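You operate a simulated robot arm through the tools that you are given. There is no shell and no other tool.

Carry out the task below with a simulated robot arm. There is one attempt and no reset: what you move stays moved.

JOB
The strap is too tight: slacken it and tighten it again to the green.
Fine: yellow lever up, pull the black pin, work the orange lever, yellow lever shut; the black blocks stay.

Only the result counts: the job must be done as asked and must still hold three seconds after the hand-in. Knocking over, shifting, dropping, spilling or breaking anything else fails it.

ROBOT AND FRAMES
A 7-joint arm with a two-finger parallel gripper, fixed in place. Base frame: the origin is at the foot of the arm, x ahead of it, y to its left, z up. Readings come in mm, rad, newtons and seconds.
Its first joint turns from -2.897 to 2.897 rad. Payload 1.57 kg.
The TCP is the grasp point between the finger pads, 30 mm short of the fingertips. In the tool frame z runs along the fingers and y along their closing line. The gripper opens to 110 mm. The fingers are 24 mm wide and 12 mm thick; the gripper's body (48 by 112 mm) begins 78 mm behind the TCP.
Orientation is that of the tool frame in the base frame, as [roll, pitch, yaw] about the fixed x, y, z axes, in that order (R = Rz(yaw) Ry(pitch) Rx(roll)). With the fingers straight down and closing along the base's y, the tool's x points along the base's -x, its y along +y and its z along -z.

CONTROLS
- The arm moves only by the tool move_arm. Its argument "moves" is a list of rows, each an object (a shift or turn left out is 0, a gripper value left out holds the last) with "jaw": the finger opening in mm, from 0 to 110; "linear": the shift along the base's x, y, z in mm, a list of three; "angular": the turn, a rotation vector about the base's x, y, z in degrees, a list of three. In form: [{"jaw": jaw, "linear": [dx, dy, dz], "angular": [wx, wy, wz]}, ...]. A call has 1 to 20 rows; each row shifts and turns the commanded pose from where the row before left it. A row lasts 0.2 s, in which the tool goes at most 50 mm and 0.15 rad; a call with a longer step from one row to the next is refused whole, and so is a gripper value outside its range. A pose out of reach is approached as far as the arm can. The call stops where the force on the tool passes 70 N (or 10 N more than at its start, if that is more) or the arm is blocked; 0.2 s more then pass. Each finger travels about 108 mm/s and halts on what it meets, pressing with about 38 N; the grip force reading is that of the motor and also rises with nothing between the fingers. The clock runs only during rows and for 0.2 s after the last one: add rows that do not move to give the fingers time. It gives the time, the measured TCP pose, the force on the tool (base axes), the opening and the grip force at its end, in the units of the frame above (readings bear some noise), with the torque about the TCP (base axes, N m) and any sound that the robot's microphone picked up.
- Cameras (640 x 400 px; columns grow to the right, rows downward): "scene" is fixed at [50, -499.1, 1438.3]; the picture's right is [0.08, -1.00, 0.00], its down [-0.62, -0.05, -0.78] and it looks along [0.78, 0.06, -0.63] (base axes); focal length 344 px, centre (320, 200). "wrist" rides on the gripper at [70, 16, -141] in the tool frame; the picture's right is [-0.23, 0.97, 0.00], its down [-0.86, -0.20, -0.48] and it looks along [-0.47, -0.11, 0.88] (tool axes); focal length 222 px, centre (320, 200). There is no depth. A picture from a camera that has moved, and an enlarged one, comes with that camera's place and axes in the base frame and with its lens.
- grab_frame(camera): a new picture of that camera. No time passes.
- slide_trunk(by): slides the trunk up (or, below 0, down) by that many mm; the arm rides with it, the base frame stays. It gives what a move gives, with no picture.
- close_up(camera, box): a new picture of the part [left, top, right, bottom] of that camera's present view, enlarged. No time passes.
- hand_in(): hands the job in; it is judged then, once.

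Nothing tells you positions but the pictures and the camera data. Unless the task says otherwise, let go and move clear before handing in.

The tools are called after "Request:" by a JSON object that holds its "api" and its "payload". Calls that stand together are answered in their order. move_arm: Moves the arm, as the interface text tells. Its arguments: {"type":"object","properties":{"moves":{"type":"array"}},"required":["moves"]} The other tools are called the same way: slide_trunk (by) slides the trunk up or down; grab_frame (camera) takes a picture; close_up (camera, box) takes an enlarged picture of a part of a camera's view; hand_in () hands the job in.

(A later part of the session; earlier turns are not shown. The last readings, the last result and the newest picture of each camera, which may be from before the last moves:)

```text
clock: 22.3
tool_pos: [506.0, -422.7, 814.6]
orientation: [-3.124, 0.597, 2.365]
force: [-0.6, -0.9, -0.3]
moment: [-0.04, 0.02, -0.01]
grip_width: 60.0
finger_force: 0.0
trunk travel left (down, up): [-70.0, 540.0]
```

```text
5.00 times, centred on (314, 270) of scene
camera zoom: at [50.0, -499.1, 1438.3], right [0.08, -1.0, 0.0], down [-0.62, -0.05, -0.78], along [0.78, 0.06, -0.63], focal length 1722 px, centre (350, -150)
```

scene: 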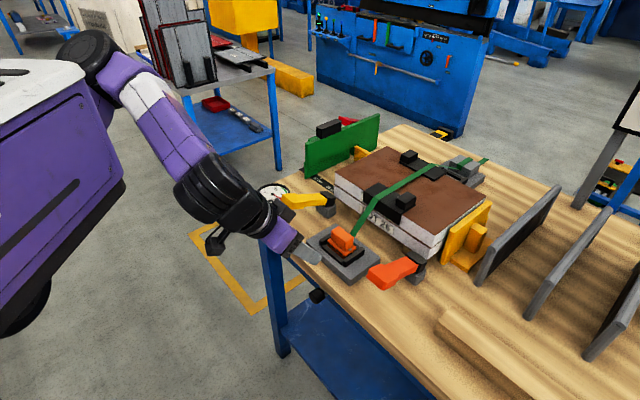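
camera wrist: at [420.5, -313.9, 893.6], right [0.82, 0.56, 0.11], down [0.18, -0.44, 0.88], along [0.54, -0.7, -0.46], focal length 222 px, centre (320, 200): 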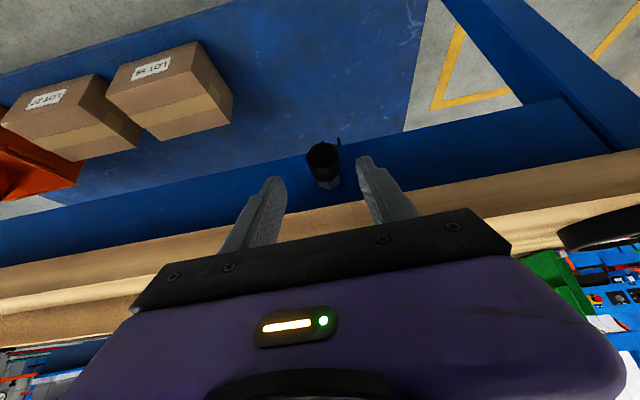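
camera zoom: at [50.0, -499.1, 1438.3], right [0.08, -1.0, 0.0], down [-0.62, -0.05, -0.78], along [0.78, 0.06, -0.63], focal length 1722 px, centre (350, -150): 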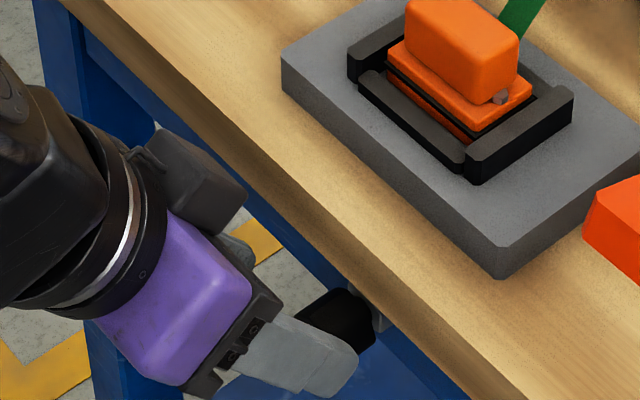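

The knob sits between the fingers' lines of approach. I'll zoom in to refine its position.

Request:
{"api": "close_up", "payload": {"camera": "wrist", "box": [280, 130, 376, 190]}}

Request:
{"api": "close_up", "payload": {"camera": "scene", "box": [296, 275, 344, 305]}}

```text
6.67 times, centred on (328, 160) of wrist
camera zoom: at [420.5, -313.9, 893.6], right [0.82, 0.56, 0.11], down [0.18, -0.44, 0.88], along [0.54, -0.7, -0.46], focal length 1481 px, centre (267, 467)
```

zoom: 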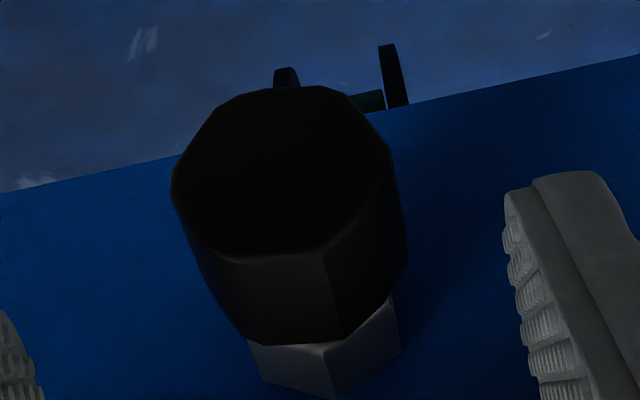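

```text
13.33 times, centred on (320, 290) of scene
camera zoom: at [50.0, -499.1, 1438.3], right [0.08, -1.0, 0.0], down [-0.62, -0.05, -0.78], along [0.78, 0.06, -0.63], focal length 4593 px, centre (320, -1000)
```

zoom: 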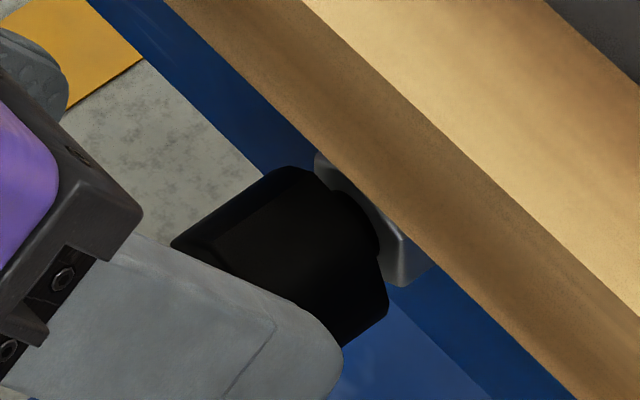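

The knob's outer face centre is confirmed at about [530, -444.5, 758], roughly 31 mm across. I'll advance along the tool axis so the fingers straddle it.

Request:
{"api": "move_arm", "payload": {"moves": [{"linear": [6.9, -6.3, -13.6]}, {"linear": [6.9, -6.3, -13.6]}, {"linear": [6.9, -6.3, -13.6]}, {"linear": [6.8, -6.4, -13.7]}, {}]}}

Request:
{"api": "grab_frame", "payload": {"camera": "wrist"}}

Request:
{"api": "close_up", "payload": {"camera": "scene", "box": [250, 230, 378, 310]}}

```text
clock: 23.5
tool_pos: [533.9, -449.8, 765.9]
orientation: [-3.14, 0.617, 2.353]
force: [0.1, 0.8, 0.0]
moment: [0.0, -0.01, -0.01]
grip_width: 60.0
finger_force: 0.0
trunk travel left (down, up): [-70.0, 540.0]
```

```text
taken
camera wrist: at [447.6, -340.0, 842.8], right [0.82, 0.56, 0.13], down [0.16, -0.44, 0.89], along [0.55, -0.71, -0.45], focal length 222 px, centre (320, 200)
```

wrist: 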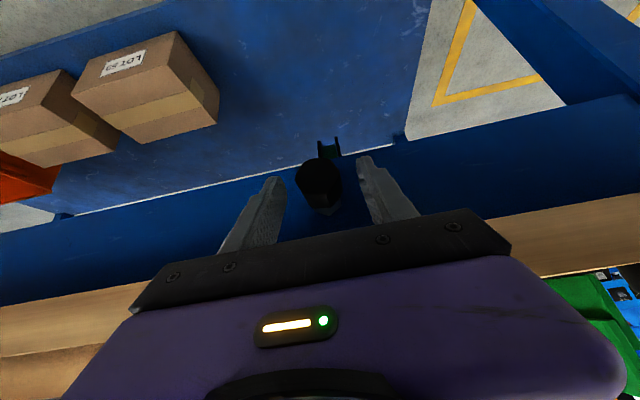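

```text
5.00 times, centred on (314, 270) of scene
camera zoom: at [50.0, -499.1, 1438.3], right [0.08, -1.0, 0.0], down [-0.62, -0.05, -0.78], along [0.78, 0.06, -0.63], focal length 1722 px, centre (350, -150)
```

zoom: 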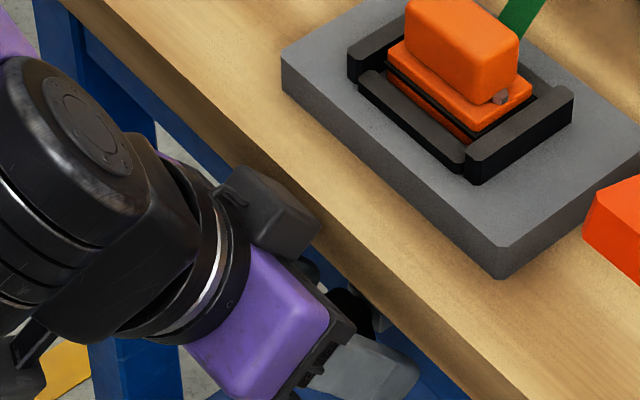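

The knob is between the pads, slightly low. I'll drop a few millimetres and close on it.

Request:
{"api": "move_arm", "payload": {"moves": [{"linear": [0, 0, -6]}, {"jaw": 15}, {"jaw": 15}, {"jaw": 15}, {"jaw": 15}]}}

Request:
{"api": "close_up", "payload": {"camera": "wrist", "box": [240, 120, 400, 220]}}

```text
clock: 24.7
tool_pos: [532.7, -448.7, 759.6]
orientation: [-3.14, 0.618, 2.356]
force: [-1.2, -5.6, -2.1]
moment: [-0.25, -0.2, 0.1]
grip_width: 31.2
finger_force: 40.0
trunk travel left (down, up): [-70.0, 540.0]
```

```text
4.00 times, centred on (320, 170) of wrist
camera zoom: at [447.4, -339.3, 836.6], right [0.82, 0.56, 0.13], down [0.16, -0.44, 0.89], along [0.55, -0.71, -0.45], focal length 888 px, centre (320, 320)
```

zoom: 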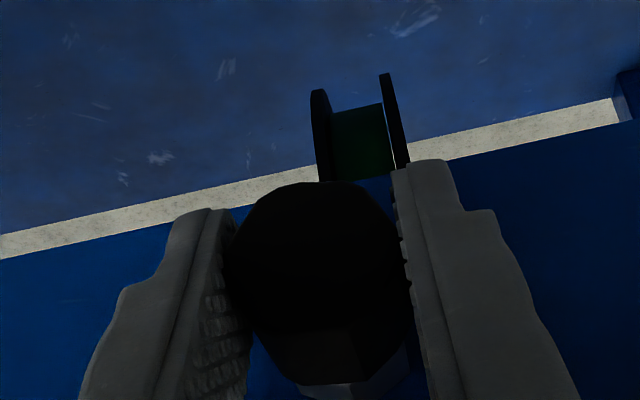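

The knob is held at 31 mm. I'll pull it straight out from the table edge in small steps.

Request:
{"api": "move_arm", "payload": {"moves": [{"linear": [-2.8, 2.8, 0]}, {"linear": [-2.8, 2.8, 0]}, {"linear": [-2.8, 2.8, 0]}]}}

Request:
{"api": "close_up", "payload": {"camera": "scene", "box": [240, 160, 336, 220]}}

Request:
{"api": "close_up", "payload": {"camera": "wrist", "box": [240, 120, 400, 220]}}

```text
clock: 25.5
tool_pos: [526.4, -440.8, 760.2]
orientation: [-3.14, 0.617, 2.354]
force: [-2.8, -10.3, -6.0]
moment: [0.77, 0.79, -0.06]
grip_width: 31.3
finger_force: 40.2
trunk travel left (down, up): [-70.0, 540.0]
```

```text
6.67 times, centred on (288, 190) of scene
camera zoom: at [50.0, -499.1, 1438.3], right [0.08, -1.0, 0.0], down [-0.62, -0.05, -0.78], along [0.78, 0.06, -0.63], focal length 2296 px, centre (533, 267)
```

zoom: 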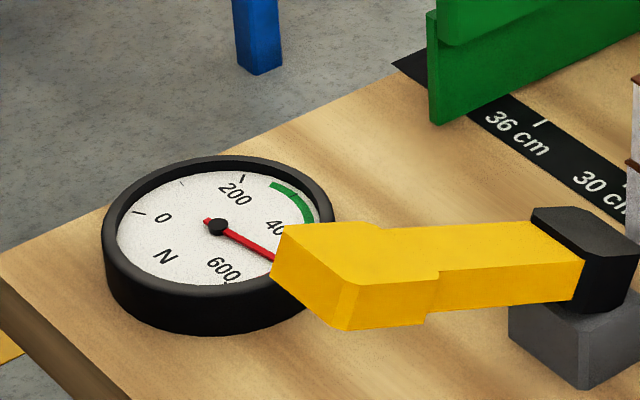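

```text
4.00 times, centred on (320, 170) of wrist
camera zoom: at [439.4, -331.1, 836.8], right [0.82, 0.56, 0.13], down [0.16, -0.44, 0.88], along [0.55, -0.71, -0.45], focal length 888 px, centre (320, 320)
```

zoom: 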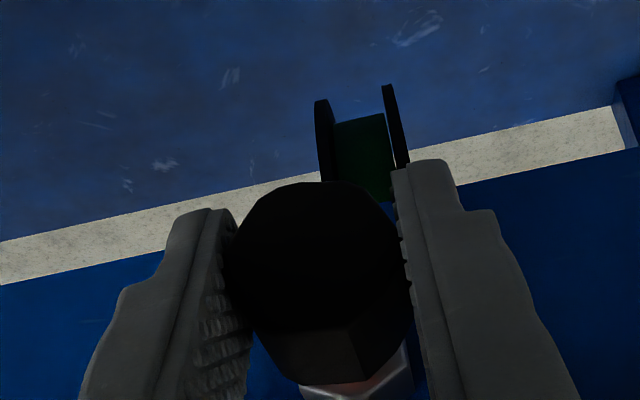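

The pin has come out about 10 mm and a red shaft mark now shows. The gauge hasn't changed, so I'll keep pulling.

Request:
{"api": "move_arm", "payload": {"moves": [{"linear": [-2.8, 2.8, 0]}, {"linear": [-2.8, 2.8, 0]}, {"linear": [-2.8, 2.8, 0]}]}}

Request:
{"api": "close_up", "payload": {"camera": "scene", "box": [240, 160, 336, 220]}}

Request:
{"api": "close_up", "payload": {"camera": "wrist", "box": [240, 120, 400, 220]}}

```text
clock: 26.3
tool_pos: [518.6, -432.8, 760.1]
orientation: [-3.14, 0.616, 2.351]
force: [-7.7, -17.4, -14.8]
moment: [-0.4, -0.12, -0.26]
grip_width: 31.4
finger_force: 39.9
trunk travel left (down, up): [-70.0, 540.0]
```

```text
6.67 times, centred on (288, 190) of scene
camera zoom: at [50.0, -499.1, 1438.3], right [0.08, -1.0, 0.0], down [-0.62, -0.05, -0.78], along [0.78, 0.06, -0.63], focal length 2296 px, centre (533, 267)
```

zoom: 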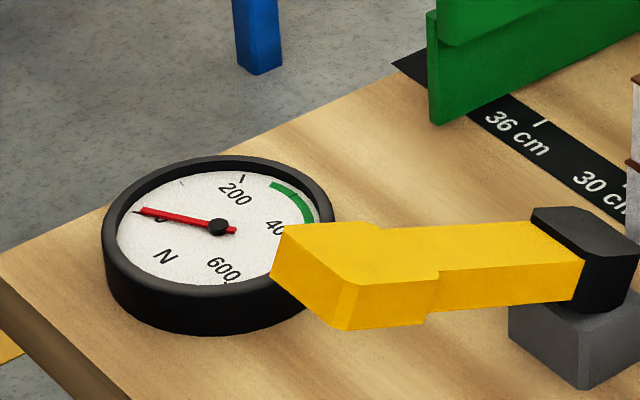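

```text
4.00 times, centred on (320, 170) of wrist
camera zoom: at [431.3, -322.5, 836.8], right [0.82, 0.55, 0.13], down [0.16, -0.44, 0.89], along [0.55, -0.71, -0.45], focal length 888 px, centre (320, 320)
```

zoom: 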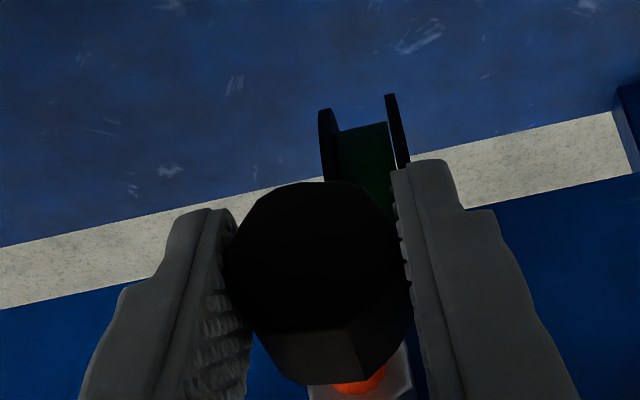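

The gauge has dropped to 0, so the strap is slack. The pull force grew with travel, which suggests a spring return. I'll ease the pin back and release it.

Request:
{"api": "move_arm", "payload": {"moves": [{"linear": [3.2, -3.2, 0]}, {"linear": [3.2, -3.2, 0]}, {"linear": [3.2, -3.2, 0]}, {"jaw": 60}, {"jaw": 60}]}}

Request:
{"api": "close_up", "payload": {"camera": "scene", "box": [240, 160, 336, 220]}}

Request:
{"api": "close_up", "payload": {"camera": "wrist", "box": [240, 120, 400, 220]}}

Request:
{"api": "close_up", "payload": {"camera": "scene", "box": [310, 120, 520, 270]}}

```text
clock: 27.5
tool_pos: [528.5, -441.3, 761.0]
orientation: [-3.141, 0.617, 2.357]
force: [0.1, 0.2, 0.5]
moment: [0.02, 0.0, 0.0]
grip_width: 59.9
finger_force: 0.1
trunk travel left (down, up): [-70.0, 540.0]
```

```text
6.67 times, centred on (288, 190) of scene
camera zoom: at [50.0, -499.1, 1438.3], right [0.08, -1.0, 0.0], down [-0.62, -0.05, -0.78], along [0.78, 0.06, -0.63], focal length 2296 px, centre (533, 267)
```

zoom: 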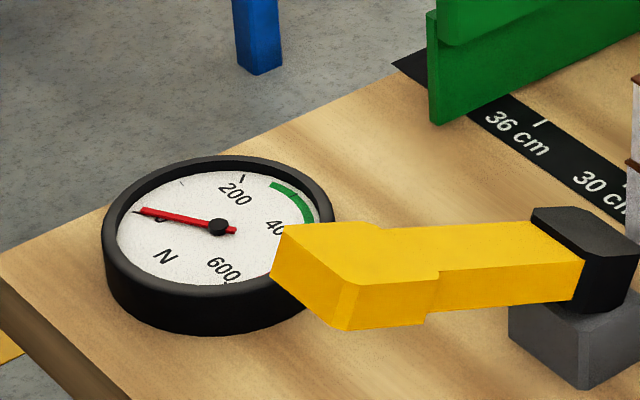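

```text
4.00 times, centred on (320, 170) of wrist
camera zoom: at [441.6, -332.0, 837.5], right [0.82, 0.56, 0.13], down [0.16, -0.44, 0.89], along [0.55, -0.71, -0.45], focal length 888 px, centre (320, 320)
```

zoom: 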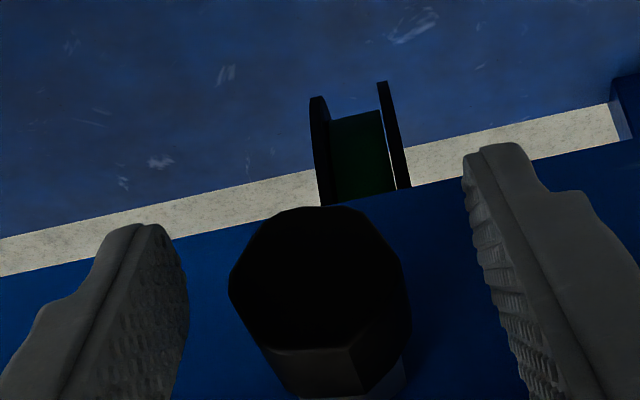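

```text
2.67 times, centred on (415, 195) of scene
camera zoom: at [50.0, -499.1, 1438.3], right [0.08, -1.0, 0.0], down [-0.62, -0.05, -0.78], along [0.78, 0.06, -0.63], focal length 919 px, centre (67, 213)
```

zoom: 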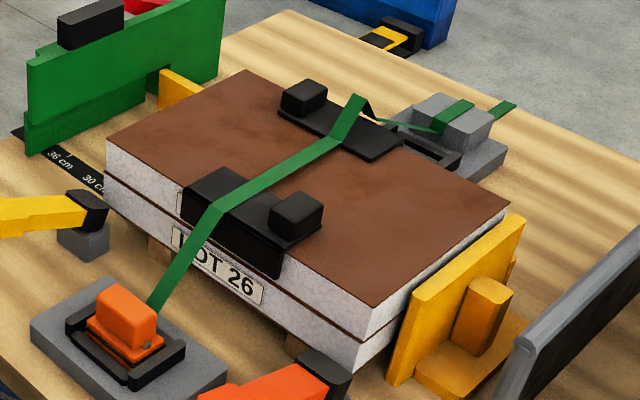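

The strap is slack, the pin has sprung home and the black blocks haven't moved. I'll back out from the pin, raise the trunk and look at the orange lever.

Request:
{"api": "move_arm", "payload": {"moves": [{"linear": [-6.5, 6.5, 13.6]}, {"linear": [-6.5, 6.5, 13.6]}, {"linear": [-6.5, 6.5, 13.6]}, {"linear": [-6.5, 6.5, 13.6]}]}}

Request:
{"api": "slide_trunk", "payload": {"by": 180}}

Request:
{"api": "move_arm", "payload": {"moves": [{"jaw": 75, "linear": [-4.4, -20.2, 2], "angular": [0, 0, 0]}, {"linear": [-4.4, -20.2, 2], "angular": [5, 5, 0]}, {"linear": [-4.4, -20.2, 2], "angular": [5, 5, 0]}, {"linear": [-4.4, -20.2, 2], "angular": [5, 5, 0]}, {"linear": [-4.4, -20.2, 2], "angular": [5, 5, 0]}, {"linear": [-4.4, -20.2, 2], "angular": [5, 5, 0]}, {"linear": [-4.4, -20.2, 2], "angular": [0, 0, 0]}, {"linear": [-4.4, -20.2, 2]}, {}]}}

Request:
{"api": "grab_frame", "payload": {"camera": "wrist"}}

Request:
{"api": "grab_frame", "payload": {"camera": "scene"}}

```text
clock: 28.5
tool_pos: [496.7, -416.1, 804.7]
orientation: [-3.123, 0.588, 2.361]
force: [-0.6, -0.1, -0.3]
moment: [-0.02, 0.02, 0.03]
grip_width: 59.8
finger_force: 0.2
trunk travel left (down, up): [-70.0, 540.0]
```

```text
clock: 30.5
tool_pos: [498.3, -415.4, 987.4]
orientation: [-3.116, 0.595, 2.37]
force: [0.6, 1.1, 0.1]
moment: [0.0, -0.03, -0.02]
grip_width: 60.2
finger_force: 0.1
trunk travel left (down, up): [-250.0, 360.0]
```

```text
clock: 32.5
tool_pos: [465.2, -576.9, 1009.1]
orientation: [-3.139, 0.0, 2.356]
force: [-0.4, -0.3, 0.3]
moment: [-0.03, -0.02, -0.03]
grip_width: 75.0
finger_force: 0.0
trunk travel left (down, up): [-250.0, 360.0]
```

```text
taken
camera wrist: at [427.6, -516.4, 1153.2], right [0.85, 0.53, 0.0], down [0.46, -0.75, 0.48], along [0.25, -0.41, -0.88], focal length 222 px, centre (320, 200)
```

wrist: 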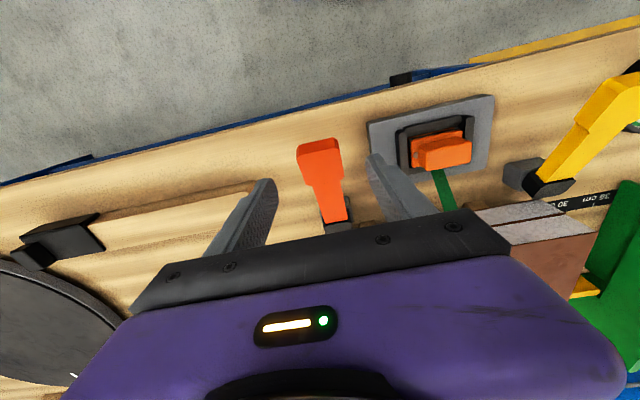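

```text
taken
```

scene: 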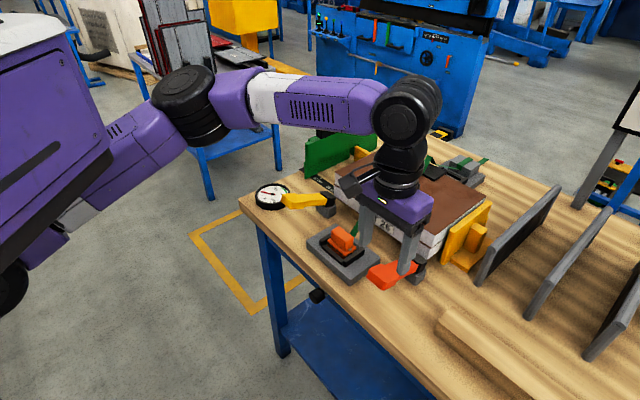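

The orange lever is between the open fingers. I'll zoom in to confirm its height and alignment before descending.

Request:
{"api": "close_up", "payload": {"camera": "wrist", "box": [240, 120, 400, 240]}}

Request:
{"api": "close_up", "payload": {"camera": "scene", "box": [340, 200, 468, 300]}}

```text
3.33 times, centred on (320, 180) of wrist
camera zoom: at [427.6, -516.4, 1153.2], right [0.85, 0.53, 0.0], down [0.46, -0.75, 0.48], along [0.25, -0.41, -0.88], focal length 740 px, centre (320, 267)
```

zoom: 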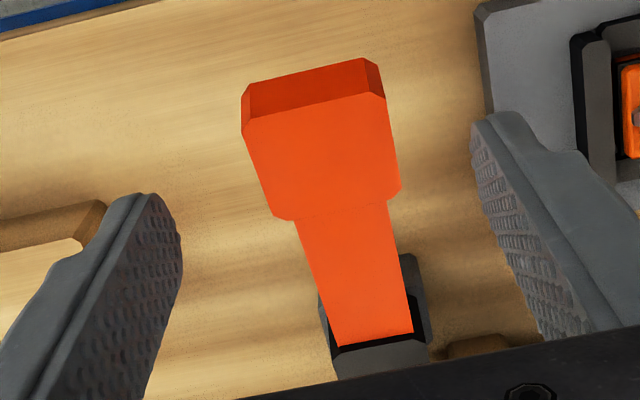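

```text
4.00 times, centred on (404, 250) of scene
camera zoom: at [50.0, -499.1, 1438.3], right [0.08, -1.0, 0.0], down [-0.62, -0.05, -0.78], along [0.78, 0.06, -0.63], focal length 1378 px, centre (-16, 0)
```

zoom: 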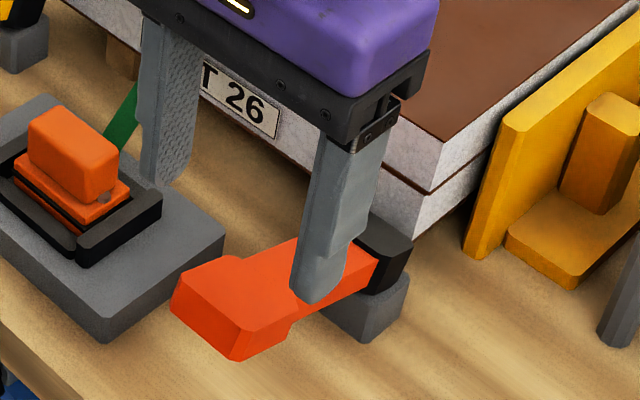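

The orange lever's tip is at about [461, -572, 937], near enough level with the gripper centre. I'll descend and grip it by its sides, a little toward the fingertips.

Request:
{"api": "move_arm", "payload": {"moves": [{"linear": [1, -1, -19]}, {"linear": [1, -1, -19]}, {"linear": [1, -1, -19]}, {"linear": [0.5, -0.5, -19]}, {"jaw": 30}, {"jaw": 30}, {"jaw": 30}, {"jaw": 30}]}}

Request:
{"api": "close_up", "payload": {"camera": "scene", "box": [340, 200, 468, 300]}}

```text
clock: 34.3
tool_pos: [468.4, -580.9, 934.5]
orientation: [3.141, -0.002, 2.357]
force: [-0.4, 1.3, -0.7]
moment: [0.1, -0.37, 0.38]
grip_width: 43.7
finger_force: 44.8
trunk travel left (down, up): [-250.0, 360.0]
```

```text
4.00 times, centred on (404, 250) of scene
camera zoom: at [50.0, -499.1, 1438.3], right [0.08, -1.0, 0.0], down [-0.62, -0.05, -0.78], along [0.78, 0.06, -0.63], focal length 1378 px, centre (-16, 0)
```

zoom: 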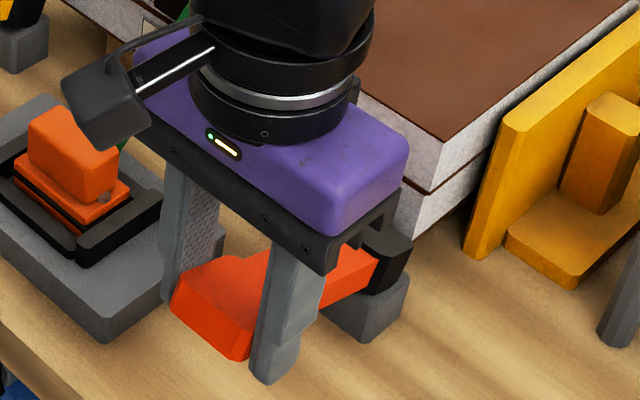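

The orange handle is gripped at 44 mm. I'll take a slow half-stroke down and watch the gauge.

Request:
{"api": "move_arm", "payload": {"moves": [{"linear": [-1.3, 1.3, -4.9]}, {"linear": [-1.1, 1.1, -4.9]}, {"linear": [-1, 1, -5]}, {"linear": [-0.8, 0.8, -5]}]}}

Request:
{"api": "close_up", "payload": {"camera": "scene", "box": [240, 160, 336, 220]}}

Request:
{"api": "close_up", "payload": {"camera": "scene", "box": [340, 200, 468, 300]}}

```text
clock: 35.3
tool_pos: [463.3, -576.7, 915.0]
orientation: [-3.139, 0.0, 2.356]
force: [-6.6, -9.9, 12.9]
moment: [-0.48, -1.36, 0.59]
grip_width: 44.0
finger_force: 44.7
trunk travel left (down, up): [-250.0, 360.0]
```

```text
6.67 times, centred on (288, 190) of scene
camera zoom: at [50.0, -499.1, 1438.3], right [0.08, -1.0, 0.0], down [-0.62, -0.05, -0.78], along [0.78, 0.06, -0.63], focal length 2296 px, centre (533, 267)
```

zoom: 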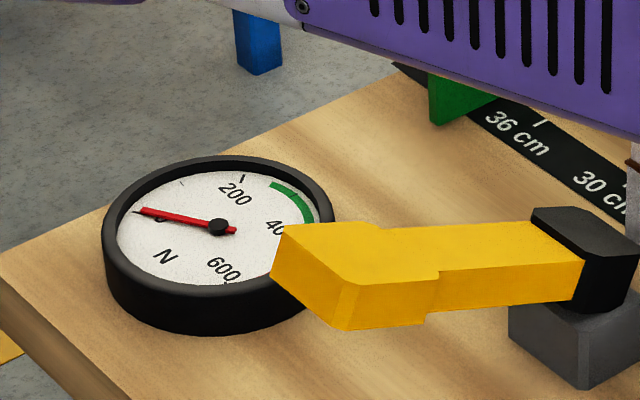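

```text
4.00 times, centred on (404, 250) of scene
camera zoom: at [50.0, -499.1, 1438.3], right [0.08, -1.0, 0.0], down [-0.62, -0.05, -0.78], along [0.78, 0.06, -0.63], focal length 1378 px, centre (-16, 0)
```

zoom: 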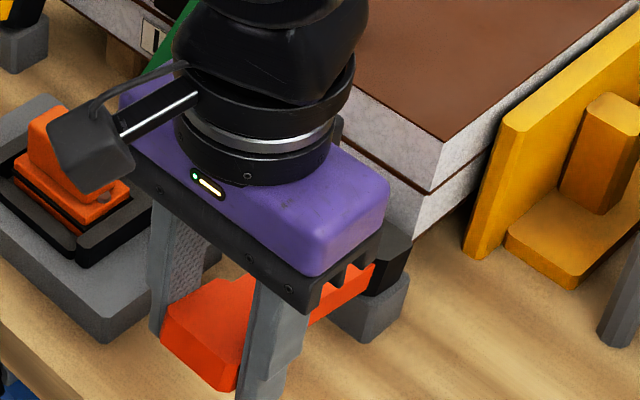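

The lever moves down smoothly at about 13 N, and the gauge is still at 0. I'll continue the down-stroke.

Request:
{"api": "move_arm", "payload": {"moves": [{"linear": [-0.6, 0.6, -5]}, {"linear": [-0.6, 0.6, -5]}, {"linear": [-0.3, 0.3, -5]}, {"linear": [-0.2, 0.2, -5]}]}}

Request:
{"api": "close_up", "payload": {"camera": "scene", "box": [240, 160, 336, 220]}}

Request:
{"api": "close_up", "payload": {"camera": "scene", "box": [340, 200, 468, 300]}}

```text
clock: 36.3
tool_pos: [462.1, -574.4, 895.1]
orientation: [-3.14, -0.002, 2.354]
force: [-14.1, -3.7, 15.5]
moment: [-0.66, -1.08, 0.67]
grip_width: 44.1
finger_force: 45.9
trunk travel left (down, up): [-250.0, 360.0]
```

```text
6.67 times, centred on (288, 190) of scene
camera zoom: at [50.0, -499.1, 1438.3], right [0.08, -1.0, 0.0], down [-0.62, -0.05, -0.78], along [0.78, 0.06, -0.63], focal length 2296 px, centre (533, 267)
```

zoom: 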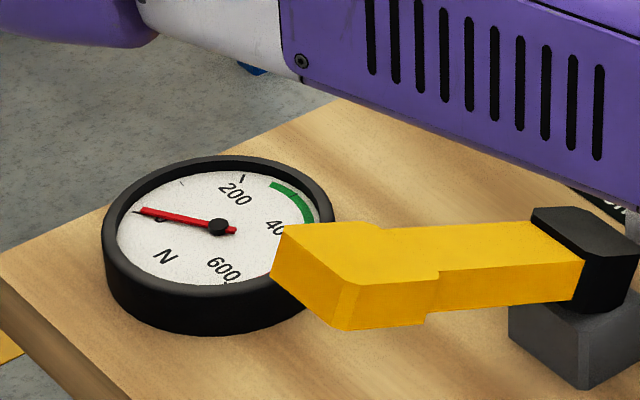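

```text
4.00 times, centred on (404, 250) of scene
camera zoom: at [50.0, -499.1, 1438.3], right [0.08, -1.0, 0.0], down [-0.62, -0.05, -0.78], along [0.78, 0.06, -0.63], focal length 1378 px, centre (-16, 0)
```

zoom: 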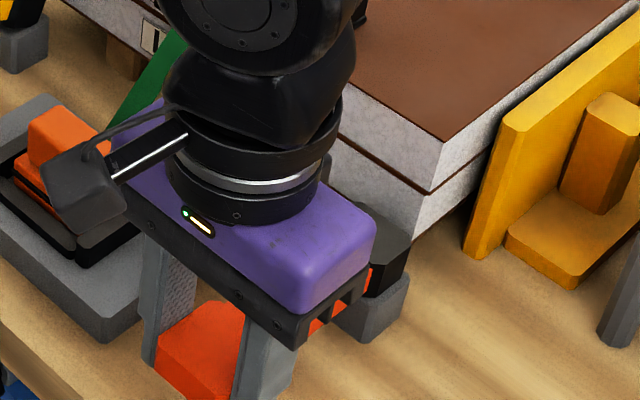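

The lever is near horizontal and still moving freely, with no reading yet. I'll press slightly further to find the bottom of the stroke.

Request:
{"api": "move_arm", "payload": {"moves": [{"linear": [0, 0, -4]}, {"linear": [0, 0, -4]}]}}

Request:
{"api": "close_up", "payload": {"camera": "scene", "box": [240, 160, 336, 220]}}

```text
clock: 36.9
tool_pos: [463.5, -574.2, 888.1]
orientation: [-3.137, 0.001, 2.355]
force: [-17.1, -4.7, 15.9]
moment: [-0.72, -0.89, 0.82]
grip_width: 43.9
finger_force: 44.7
trunk travel left (down, up): [-250.0, 360.0]
```

```text
6.67 times, centred on (288, 190) of scene
camera zoom: at [50.0, -499.1, 1438.3], right [0.08, -1.0, 0.0], down [-0.62, -0.05, -0.78], along [0.78, 0.06, -0.63], focal length 2296 px, centre (533, 267)
```

zoom: 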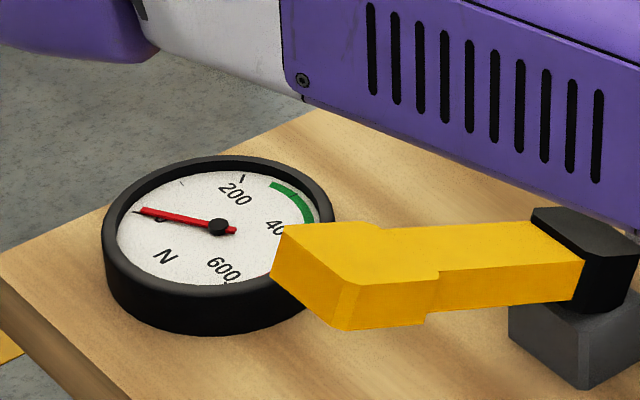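

Request:
{"api": "close_up", "payload": {"camera": "wrist", "box": [240, 120, 400, 240]}}

Request:
{"api": "close_up", "payload": {"camera": "scene", "box": [340, 220, 440, 300]}}

Request:
{"api": "grab_frame", "payload": {"camera": "scene"}}

```text
3.33 times, centred on (320, 180) of wrist
camera zoom: at [424.5, -514.1, 1030.5], right [0.85, 0.53, 0.0], down [0.46, -0.75, 0.48], along [0.25, -0.41, -0.88], focal length 740 px, centre (320, 267)
```

zoom: 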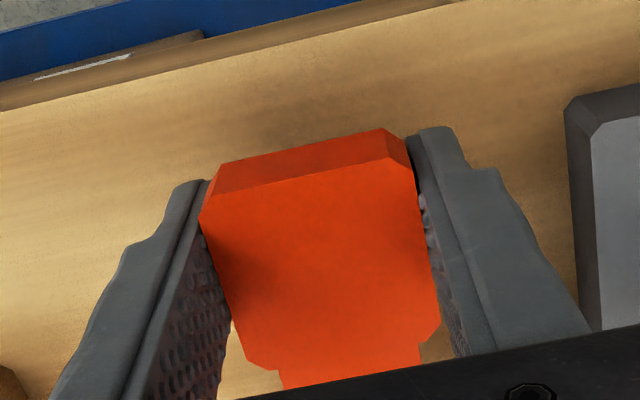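

```text
5.00 times, centred on (390, 260) of scene
camera zoom: at [50.0, -499.1, 1438.3], right [0.08, -1.0, 0.0], down [-0.62, -0.05, -0.78], along [0.78, 0.06, -0.63], focal length 1722 px, centre (-30, -100)
```

zoom: 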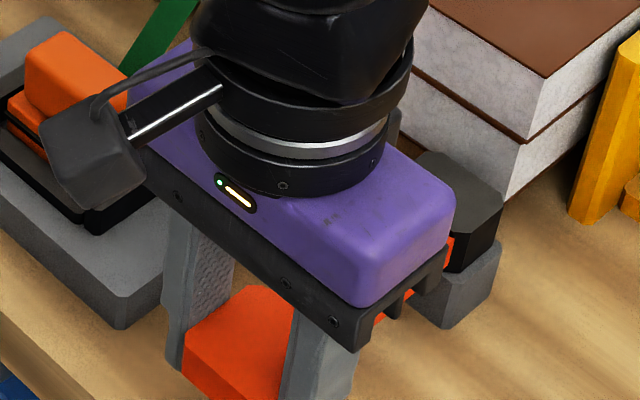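

```text
taken
```

scene: 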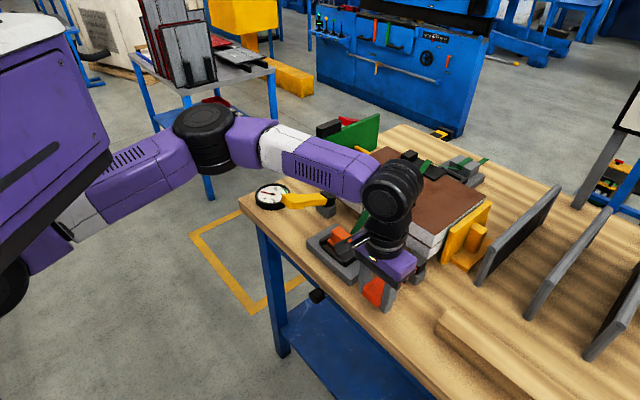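

The lever has reached about horizontal, apparently its lower stop, with slack still in the strap. I'll bring it back up along the arc for the next stroke.

Request:
{"api": "move_arm", "payload": {"moves": [{"linear": [0.2, -0.2, 5]}, {"linear": [0.3, -0.3, 5]}, {"linear": [0.5, -0.5, 5]}, {"linear": [0.6, -0.6, 5]}, {"linear": [0.8, -0.8, 5]}, {"linear": [1, -1, 5]}, {"linear": [1.1, -1.1, 5]}, {"linear": [1.3, -1.3, 5]}]}}

Request:
{"api": "close_up", "payload": {"camera": "scene", "box": [240, 160, 336, 220]}}

Request:
{"api": "close_up", "payload": {"camera": "scene", "box": [340, 200, 468, 300]}}

```text
clock: 38.7
tool_pos: [468.2, -580.5, 928.5]
orientation: [-3.14, 0.0, 2.356]
force: [-10.1, -11.6, -1.1]
moment: [0.25, 0.03, 0.32]
grip_width: 44.0
finger_force: 18.8
trunk travel left (down, up): [-250.0, 360.0]
```

```text
6.67 times, centred on (288, 190) of scene
camera zoom: at [50.0, -499.1, 1438.3], right [0.08, -1.0, 0.0], down [-0.62, -0.05, -0.78], along [0.78, 0.06, -0.63], focal length 2296 px, centre (533, 267)
```

zoom: 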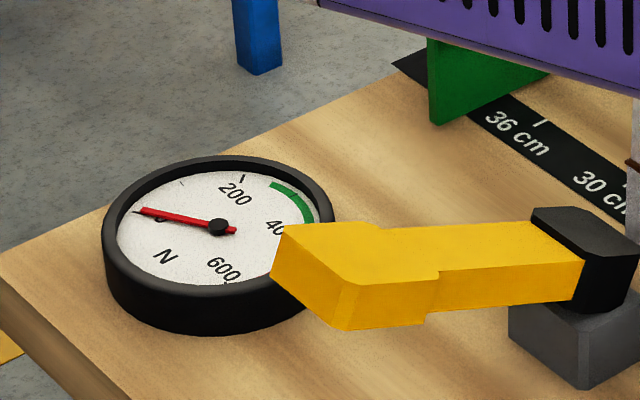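

```text
4.00 times, centred on (404, 250) of scene
camera zoom: at [50.0, -499.1, 1438.3], right [0.08, -1.0, 0.0], down [-0.62, -0.05, -0.78], along [0.78, 0.06, -0.63], focal length 1378 px, centre (-16, 0)
```

zoom: 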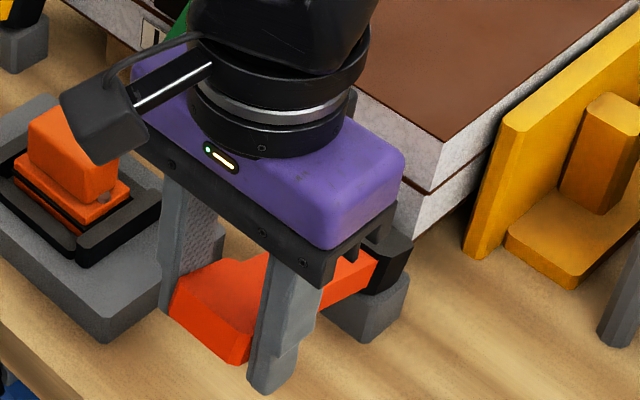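

The lever is back up and the gauge still reads 0. I'll check whether the strap slack has changed.

Request:
{"api": "close_up", "payload": {"camera": "scene", "box": [310, 120, 520, 270]}}

Request:
{"api": "grab_frame", "payload": {"camera": "wrist"}}

```text
2.67 times, centred on (415, 195) of scene
camera zoom: at [50.0, -499.1, 1438.3], right [0.08, -1.0, 0.0], down [-0.62, -0.05, -0.78], along [0.78, 0.06, -0.63], focal length 919 px, centre (67, 213)
```

zoom: 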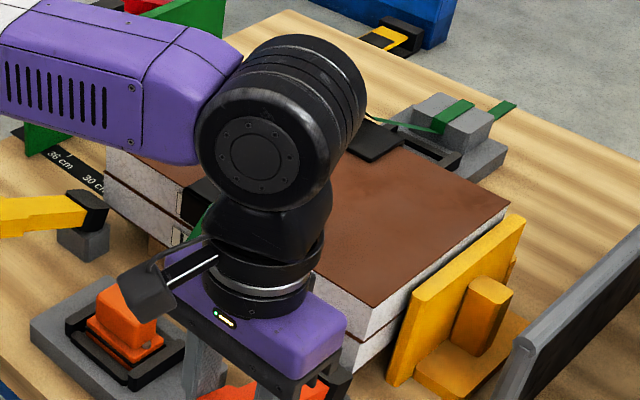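

```text
taken
camera wrist: at [430.5, -520.5, 1070.2], right [0.85, 0.53, 0.0], down [0.46, -0.75, 0.48], along [0.25, -0.41, -0.88], focal length 222 px, centre (320, 200)
```

wrist: 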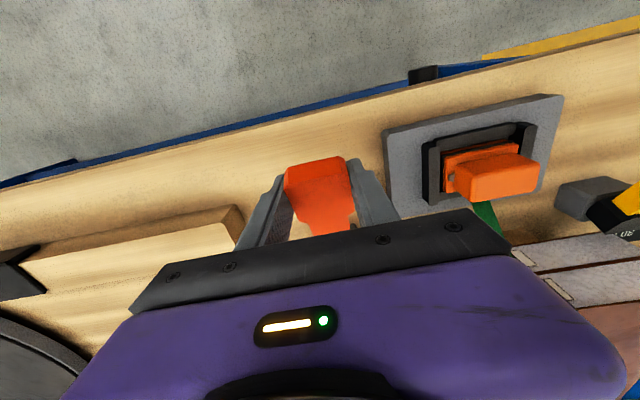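

The lever is up again. I'll re-grip nearer the fingertips for more downward room and make a full stroke until I feel a firm bottom stop.

Request:
{"api": "move_arm", "payload": {"moves": [{"jaw": 56}, {"jaw": 56}, {"linear": [0, 0, 13]}, {"jaw": 30}, {"jaw": 30}, {"jaw": 30}]}}

Request:
{"api": "move_arm", "payload": {"moves": [{"linear": [-1.3, 1.3, -4.9]}, {"linear": [-1.1, 1.1, -4.9]}, {"linear": [-1, 1, -5]}, {"linear": [-0.8, 0.8, -5]}, {"linear": [-0.6, 0.6, -5]}, {"linear": [-0.6, 0.6, -5]}, {"linear": [-0.3, 0.3, -5]}, {"linear": [-0.2, 0.2, -5]}, {"linear": [0, 0, -5]}, {}]}}

Request:
{"api": "close_up", "payload": {"camera": "scene", "box": [240, 160, 336, 220]}}

Request:
{"api": "close_up", "payload": {"camera": "wrist", "box": [240, 120, 400, 240]}}

```text
clock: 40.1
tool_pos: [468.4, -580.4, 941.5]
orientation: [-3.139, 0.0, 2.354]
force: [-2.5, -4.4, -2.2]
moment: [-0.07, -0.55, 0.14]
grip_width: 43.8
finger_force: 45.6
trunk travel left (down, up): [-250.0, 360.0]
```

```text
clock: 42.3
tool_pos: [461.2, -574.4, 895.5]
orientation: [-3.139, 0.0, 2.353]
force: [-14.5, -4.0, 16.4]
moment: [-0.64, -1.02, 0.62]
grip_width: 43.7
finger_force: 44.4
trunk travel left (down, up): [-250.0, 360.0]
```

```text
6.67 times, centred on (288, 190) of scene
camera zoom: at [50.0, -499.1, 1438.3], right [0.08, -1.0, 0.0], down [-0.62, -0.05, -0.78], along [0.78, 0.06, -0.63], focal length 2296 px, centre (533, 267)
```

zoom: 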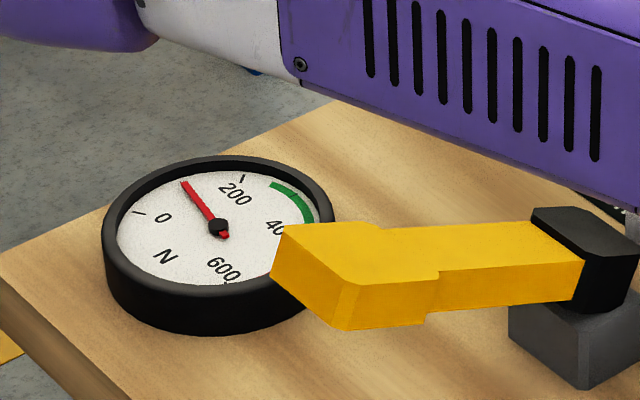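

```text
3.33 times, centred on (320, 180) of wrist
camera zoom: at [424.1, -513.7, 1038.6], right [0.85, 0.53, 0.0], down [0.46, -0.75, 0.48], along [0.25, -0.41, -0.88], focal length 740 px, centre (320, 267)
```

zoom: 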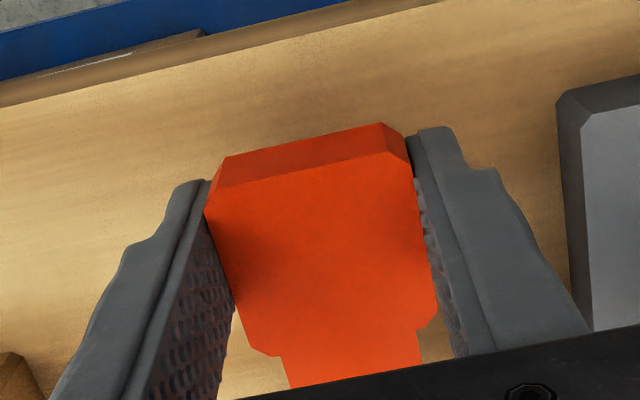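

The gauge now reads about 100 N, so the lever is winding the strap. I'll bring it up and check that the tension holds.

Request:
{"api": "move_arm", "payload": {"moves": [{"linear": [0.1, -0.1, 5]}, {"linear": [0.2, -0.2, 5]}, {"linear": [0.3, -0.3, 5]}, {"linear": [0.6, -0.6, 5]}, {"linear": [0.7, -0.7, 5]}, {"linear": [0.9, -0.9, 5]}, {"linear": [1.1, -1.1, 5]}, {"linear": [1.2, -1.2, 5]}, {"linear": [1.3, -1.3, 5]}]}}

Request:
{"api": "close_up", "payload": {"camera": "scene", "box": [240, 160, 336, 220]}}

Request:
{"api": "close_up", "payload": {"camera": "wrist", "box": [240, 120, 400, 240]}}

```text
clock: 44.3
tool_pos: [470.7, -582.2, 940.3]
orientation: [-3.14, 0.0, 2.353]
force: [-14.0, -9.9, -6.7]
moment: [0.01, -0.17, 0.2]
grip_width: 44.7
finger_force: 8.6
trunk travel left (down, up): [-250.0, 360.0]
```

```text
6.67 times, centred on (288, 190) of scene
camera zoom: at [50.0, -499.1, 1438.3], right [0.08, -1.0, 0.0], down [-0.62, -0.05, -0.78], along [0.78, 0.06, -0.63], focal length 2296 px, centre (533, 267)
```

zoom: 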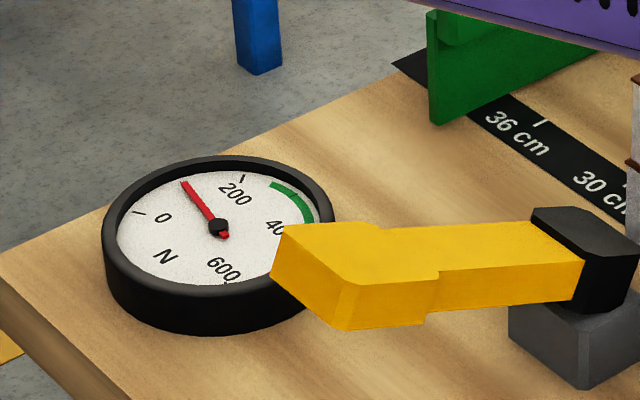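

```text
3.33 times, centred on (320, 180) of wrist
camera zoom: at [431.8, -520.9, 1082.2], right [0.85, 0.53, 0.0], down [0.46, -0.75, 0.48], along [0.25, -0.41, -0.88], focal length 740 px, centre (320, 267)
```

zoom: 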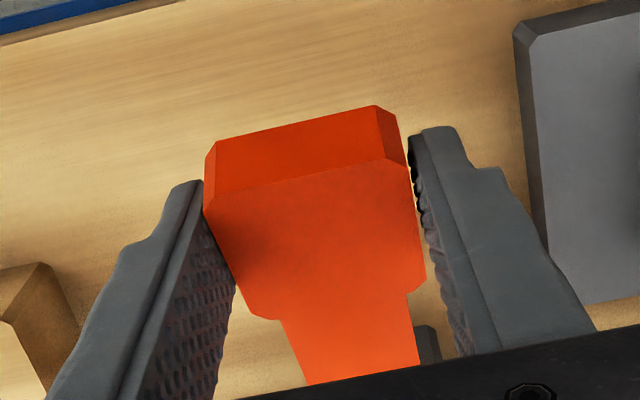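

The tension holds at about 100 N with the lever up. I'll re-grip slightly better centred and make the third stroke.

Request:
{"api": "move_arm", "payload": {"moves": [{"jaw": 58}, {"jaw": 58}, {"linear": [-2.8, 0, 1]}, {"jaw": 30}, {"jaw": 30}, {"jaw": 30}]}}

Request:
{"api": "move_arm", "payload": {"moves": [{"linear": [-1.3, 1.3, -4.9]}, {"linear": [-1.1, 1.1, -4.9]}, {"linear": [-1, 1, -5]}, {"linear": [-0.8, 0.8, -5]}, {"linear": [-0.6, 0.6, -5]}, {"linear": [-0.6, 0.6, -5]}, {"linear": [-0.3, 0.3, -5]}, {"linear": [-0.2, 0.2, -5]}, {"linear": [0, 0, -5]}, {}]}}

Request:
{"api": "close_up", "payload": {"camera": "scene", "box": [240, 160, 336, 220]}}

Request:
{"api": "close_up", "payload": {"camera": "wrist", "box": [240, 120, 400, 240]}}

```text
clock: 45.7
tool_pos: [467.5, -580.3, 939.6]
orientation: [3.141, 0.001, 2.358]
force: [5.4, 9.0, 0.9]
moment: [0.46, -0.42, 0.11]
grip_width: 43.9
finger_force: 45.0
trunk travel left (down, up): [-250.0, 360.0]
```

```text
clock: 47.9
tool_pos: [461.7, -574.0, 896.3]
orientation: [-3.141, 0.001, 2.356]
force: [8.1, 9.4, 15.7]
moment: [-0.72, -1.0, 0.29]
grip_width: 43.6
finger_force: 45.6
trunk travel left (down, up): [-250.0, 360.0]
```

```text
6.67 times, centred on (288, 190) of scene
camera zoom: at [50.0, -499.1, 1438.3], right [0.08, -1.0, 0.0], down [-0.62, -0.05, -0.78], along [0.78, 0.06, -0.63], focal length 2296 px, centre (533, 267)
```

zoom: 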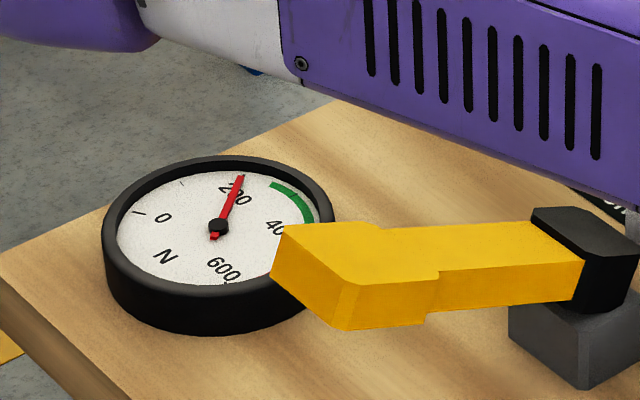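

```text
3.33 times, centred on (320, 180) of wrist
camera zoom: at [423.7, -513.8, 1039.7], right [0.85, 0.53, 0.0], down [0.46, -0.75, 0.48], along [0.25, -0.41, -0.88], focal length 740 px, centre (320, 267)
```

zoom: 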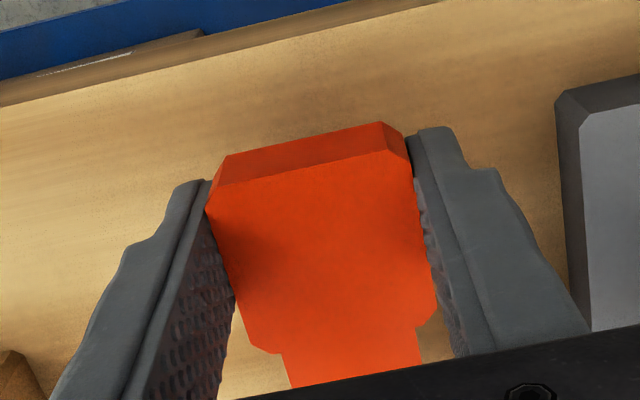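

The gauge is at about 195 N, roughly +95 N per stroke. I'll do the next full stroke.

Request:
{"api": "move_arm", "payload": {"moves": [{"linear": [0.1, -0.1, 5]}, {"linear": [0.2, -0.2, 5]}, {"linear": [0.3, -0.3, 5]}, {"linear": [0.6, -0.6, 5]}, {"linear": [0.7, -0.7, 5]}, {"linear": [0.9, -0.9, 5]}, {"linear": [1.1, -1.1, 5]}, {"linear": [1.2, -1.2, 5]}, {"linear": [1.3, -1.3, 4.5]}]}}

Request:
{"api": "move_arm", "payload": {"moves": [{"jaw": 58}, {"jaw": 58}, {"linear": [-1.4, 0.8, 0]}, {"jaw": 30}, {"jaw": 30}, {"jaw": 30}]}}

Request:
{"api": "close_up", "payload": {"camera": "scene", "box": [240, 160, 336, 220]}}

Request:
{"api": "close_up", "payload": {"camera": "wrist", "box": [240, 120, 400, 240]}}

```text
clock: 49.9
tool_pos: [467.8, -580.8, 941.2]
orientation: [-3.14, -0.001, 2.356]
force: [10.3, 13.6, -5.6]
moment: [0.25, -0.17, 0.19]
grip_width: 44.6
finger_force: 8.3
trunk travel left (down, up): [-250.0, 360.0]
```

```text
clock: 51.3
tool_pos: [467.2, -580.2, 940.9]
orientation: [3.141, -0.001, 2.358]
force: [9.0, 14.9, 1.4]
moment: [0.59, -0.19, 0.22]
grip_width: 43.8
finger_force: 45.0
trunk travel left (down, up): [-250.0, 360.0]
```

```text
6.67 times, centred on (288, 190) of scene
camera zoom: at [50.0, -499.1, 1438.3], right [0.08, -1.0, 0.0], down [-0.62, -0.05, -0.78], along [0.78, 0.06, -0.63], focal length 2296 px, centre (533, 267)
```

zoom: 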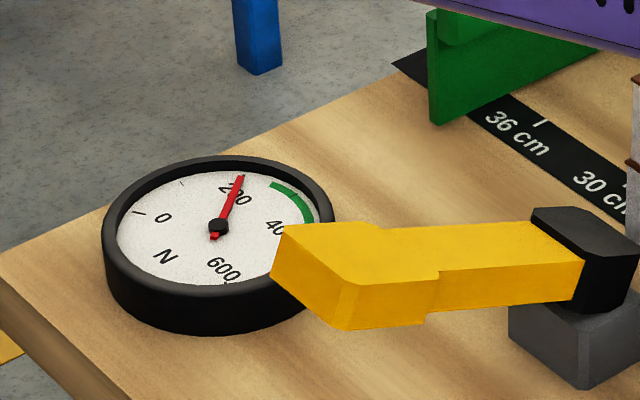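

```text
3.33 times, centred on (320, 180) of wrist
camera zoom: at [429.3, -520.0, 1084.4], right [0.85, 0.53, 0.0], down [0.46, -0.75, 0.48], along [0.25, -0.41, -0.88], focal length 740 px, centre (320, 267)
```

zoom: 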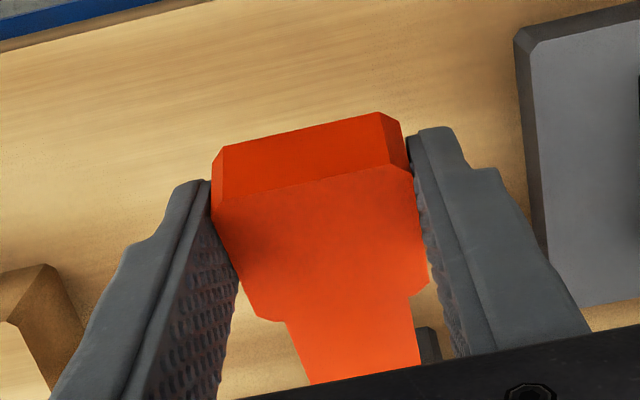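

Holding at about 195 N and gripped again. I'll make the fourth down-stroke.

Request:
{"api": "move_arm", "payload": {"moves": [{"linear": [-0.8, 1.8, -4.9]}, {"linear": [-0.8, 1.4, -4.9]}, {"linear": [-0.8, 1.2, -5]}, {"linear": [-0.8, 0.8, -5]}, {"linear": [-0.6, 0.6, -5]}, {"linear": [-0.6, 0.6, -5]}, {"linear": [-0.3, 0.3, -5]}, {"linear": [-0.2, 0.2, -5]}, {"linear": [0, 0, -5]}, {}]}}

Request:
{"api": "close_up", "payload": {"camera": "scene", "box": [240, 160, 336, 220]}}

Request:
{"api": "close_up", "payload": {"camera": "scene", "box": [250, 175, 298, 205]}}

```text
clock: 53.5
tool_pos: [460.6, -573.8, 896.6]
orientation: [-3.138, 0.001, 2.354]
force: [5.8, 4.8, 16.7]
moment: [-0.46, -1.5, 0.63]
grip_width: 43.6
finger_force: 44.7
trunk travel left (down, up): [-250.0, 360.0]
```

```text
6.67 times, centred on (288, 190) of scene
camera zoom: at [50.0, -499.1, 1438.3], right [0.08, -1.0, 0.0], down [-0.62, -0.05, -0.78], along [0.78, 0.06, -0.63], focal length 2296 px, centre (533, 267)
```

zoom: 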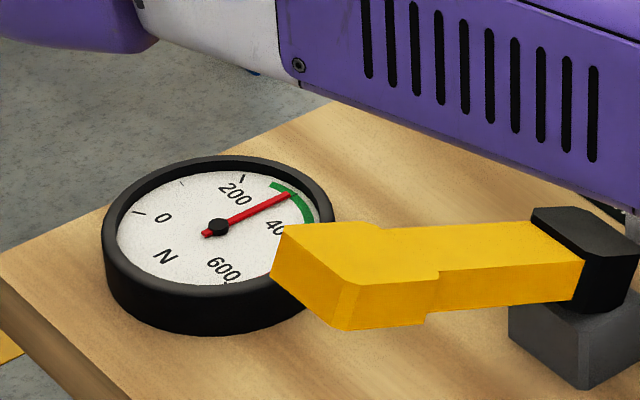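

```text
13.33 times, centred on (274, 190) of scene
camera zoom: at [50.0, -499.1, 1438.3], right [0.08, -1.0, 0.0], down [-0.62, -0.05, -0.78], along [0.78, 0.06, -0.63], focal length 4593 px, centre (933, 333)
```

zoom: 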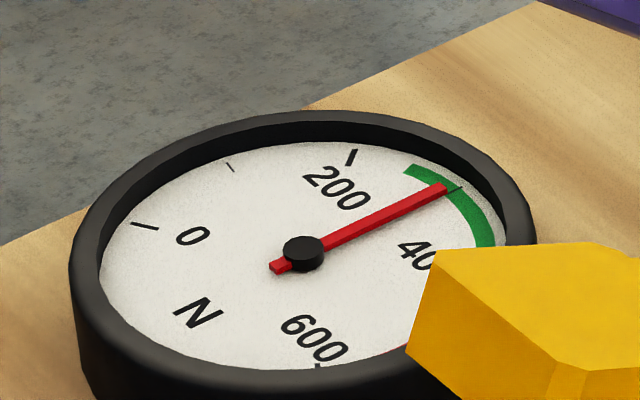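

The gauge is at about 300 N, inside the green. I'd like to be nearer the middle, so I'll raise the lever and take about a half stroke.

Request:
{"api": "move_arm", "payload": {"moves": [{"linear": [0.1, -0.1, 5]}, {"linear": [0.2, -0.2, 5]}, {"linear": [0.3, -0.3, 5]}, {"linear": [0.6, -0.6, 5]}, {"linear": [0.7, -0.7, 5]}, {"linear": [0.9, -0.9, 5]}, {"linear": [1.1, -1.1, 5]}, {"linear": [1.2, -1.2, 5]}, {"linear": [1.3, -1.3, 4.5]}]}}

Request:
{"api": "move_arm", "payload": {"moves": [{"jaw": 58}, {"jaw": 58}, {"linear": [0, 0, 0]}, {"jaw": 30}, {"jaw": 30}, {"jaw": 30}]}}

Request:
{"api": "move_arm", "payload": {"moves": [{"linear": [-1.3, 1.3, -4.9]}, {"linear": [-1.1, 1.1, -4.9]}, {"linear": [-1, 1, -5]}, {"linear": [-0.8, 0.8, -5]}, {}]}}

Request:
{"api": "close_up", "payload": {"camera": "scene", "box": [250, 175, 298, 205]}}

Request:
{"api": "close_up", "payload": {"camera": "wrist", "box": [240, 120, 400, 240]}}

```text
clock: 55.5
tool_pos: [466.6, -579.7, 939.8]
orientation: [-3.14, -0.002, 2.352]
force: [-7.8, 15.4, -19.9]
moment: [-0.07, -0.48, 0.81]
grip_width: 43.8
finger_force: 45.4
trunk travel left (down, up): [-250.0, 360.0]
```

```text
clock: 56.9
tool_pos: [466.9, -581.4, 941.2]
orientation: [-3.141, 0.001, 2.356]
force: [1.9, -1.5, 3.9]
moment: [0.09, -0.6, 0.01]
grip_width: 43.7
finger_force: 45.4
trunk travel left (down, up): [-250.0, 360.0]
```

```text
clock: 58.1
tool_pos: [464.2, -577.3, 921.3]
orientation: [-3.139, 0.001, 2.354]
force: [6.6, 0.8, 12.8]
moment: [-0.89, -1.11, 0.09]
grip_width: 43.7
finger_force: 45.4
trunk travel left (down, up): [-250.0, 360.0]
```

```text
13.33 times, centred on (274, 190) of scene
camera zoom: at [50.0, -499.1, 1438.3], right [0.08, -1.0, 0.0], down [-0.62, -0.05, -0.78], along [0.78, 0.06, -0.63], focal length 4593 px, centre (933, 333)
```

zoom: 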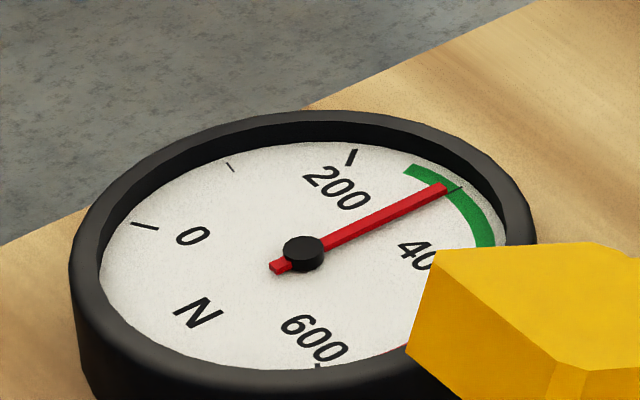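

```text
3.33 times, centred on (320, 180) of wrist
camera zoom: at [425.5, -515.6, 1063.6], right [0.85, 0.53, 0.0], down [0.46, -0.74, 0.48], along [0.25, -0.41, -0.88], focal length 740 px, centre (320, 267)
```

zoom: 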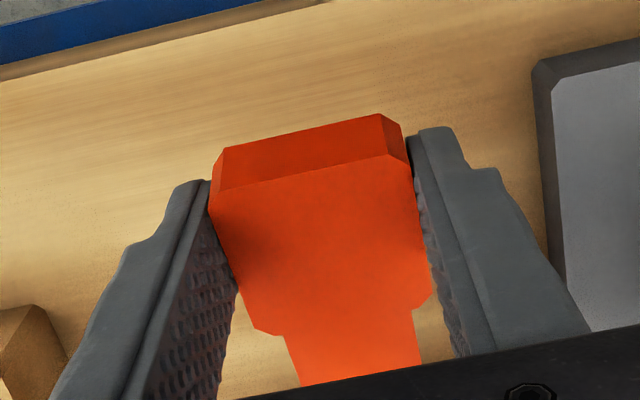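

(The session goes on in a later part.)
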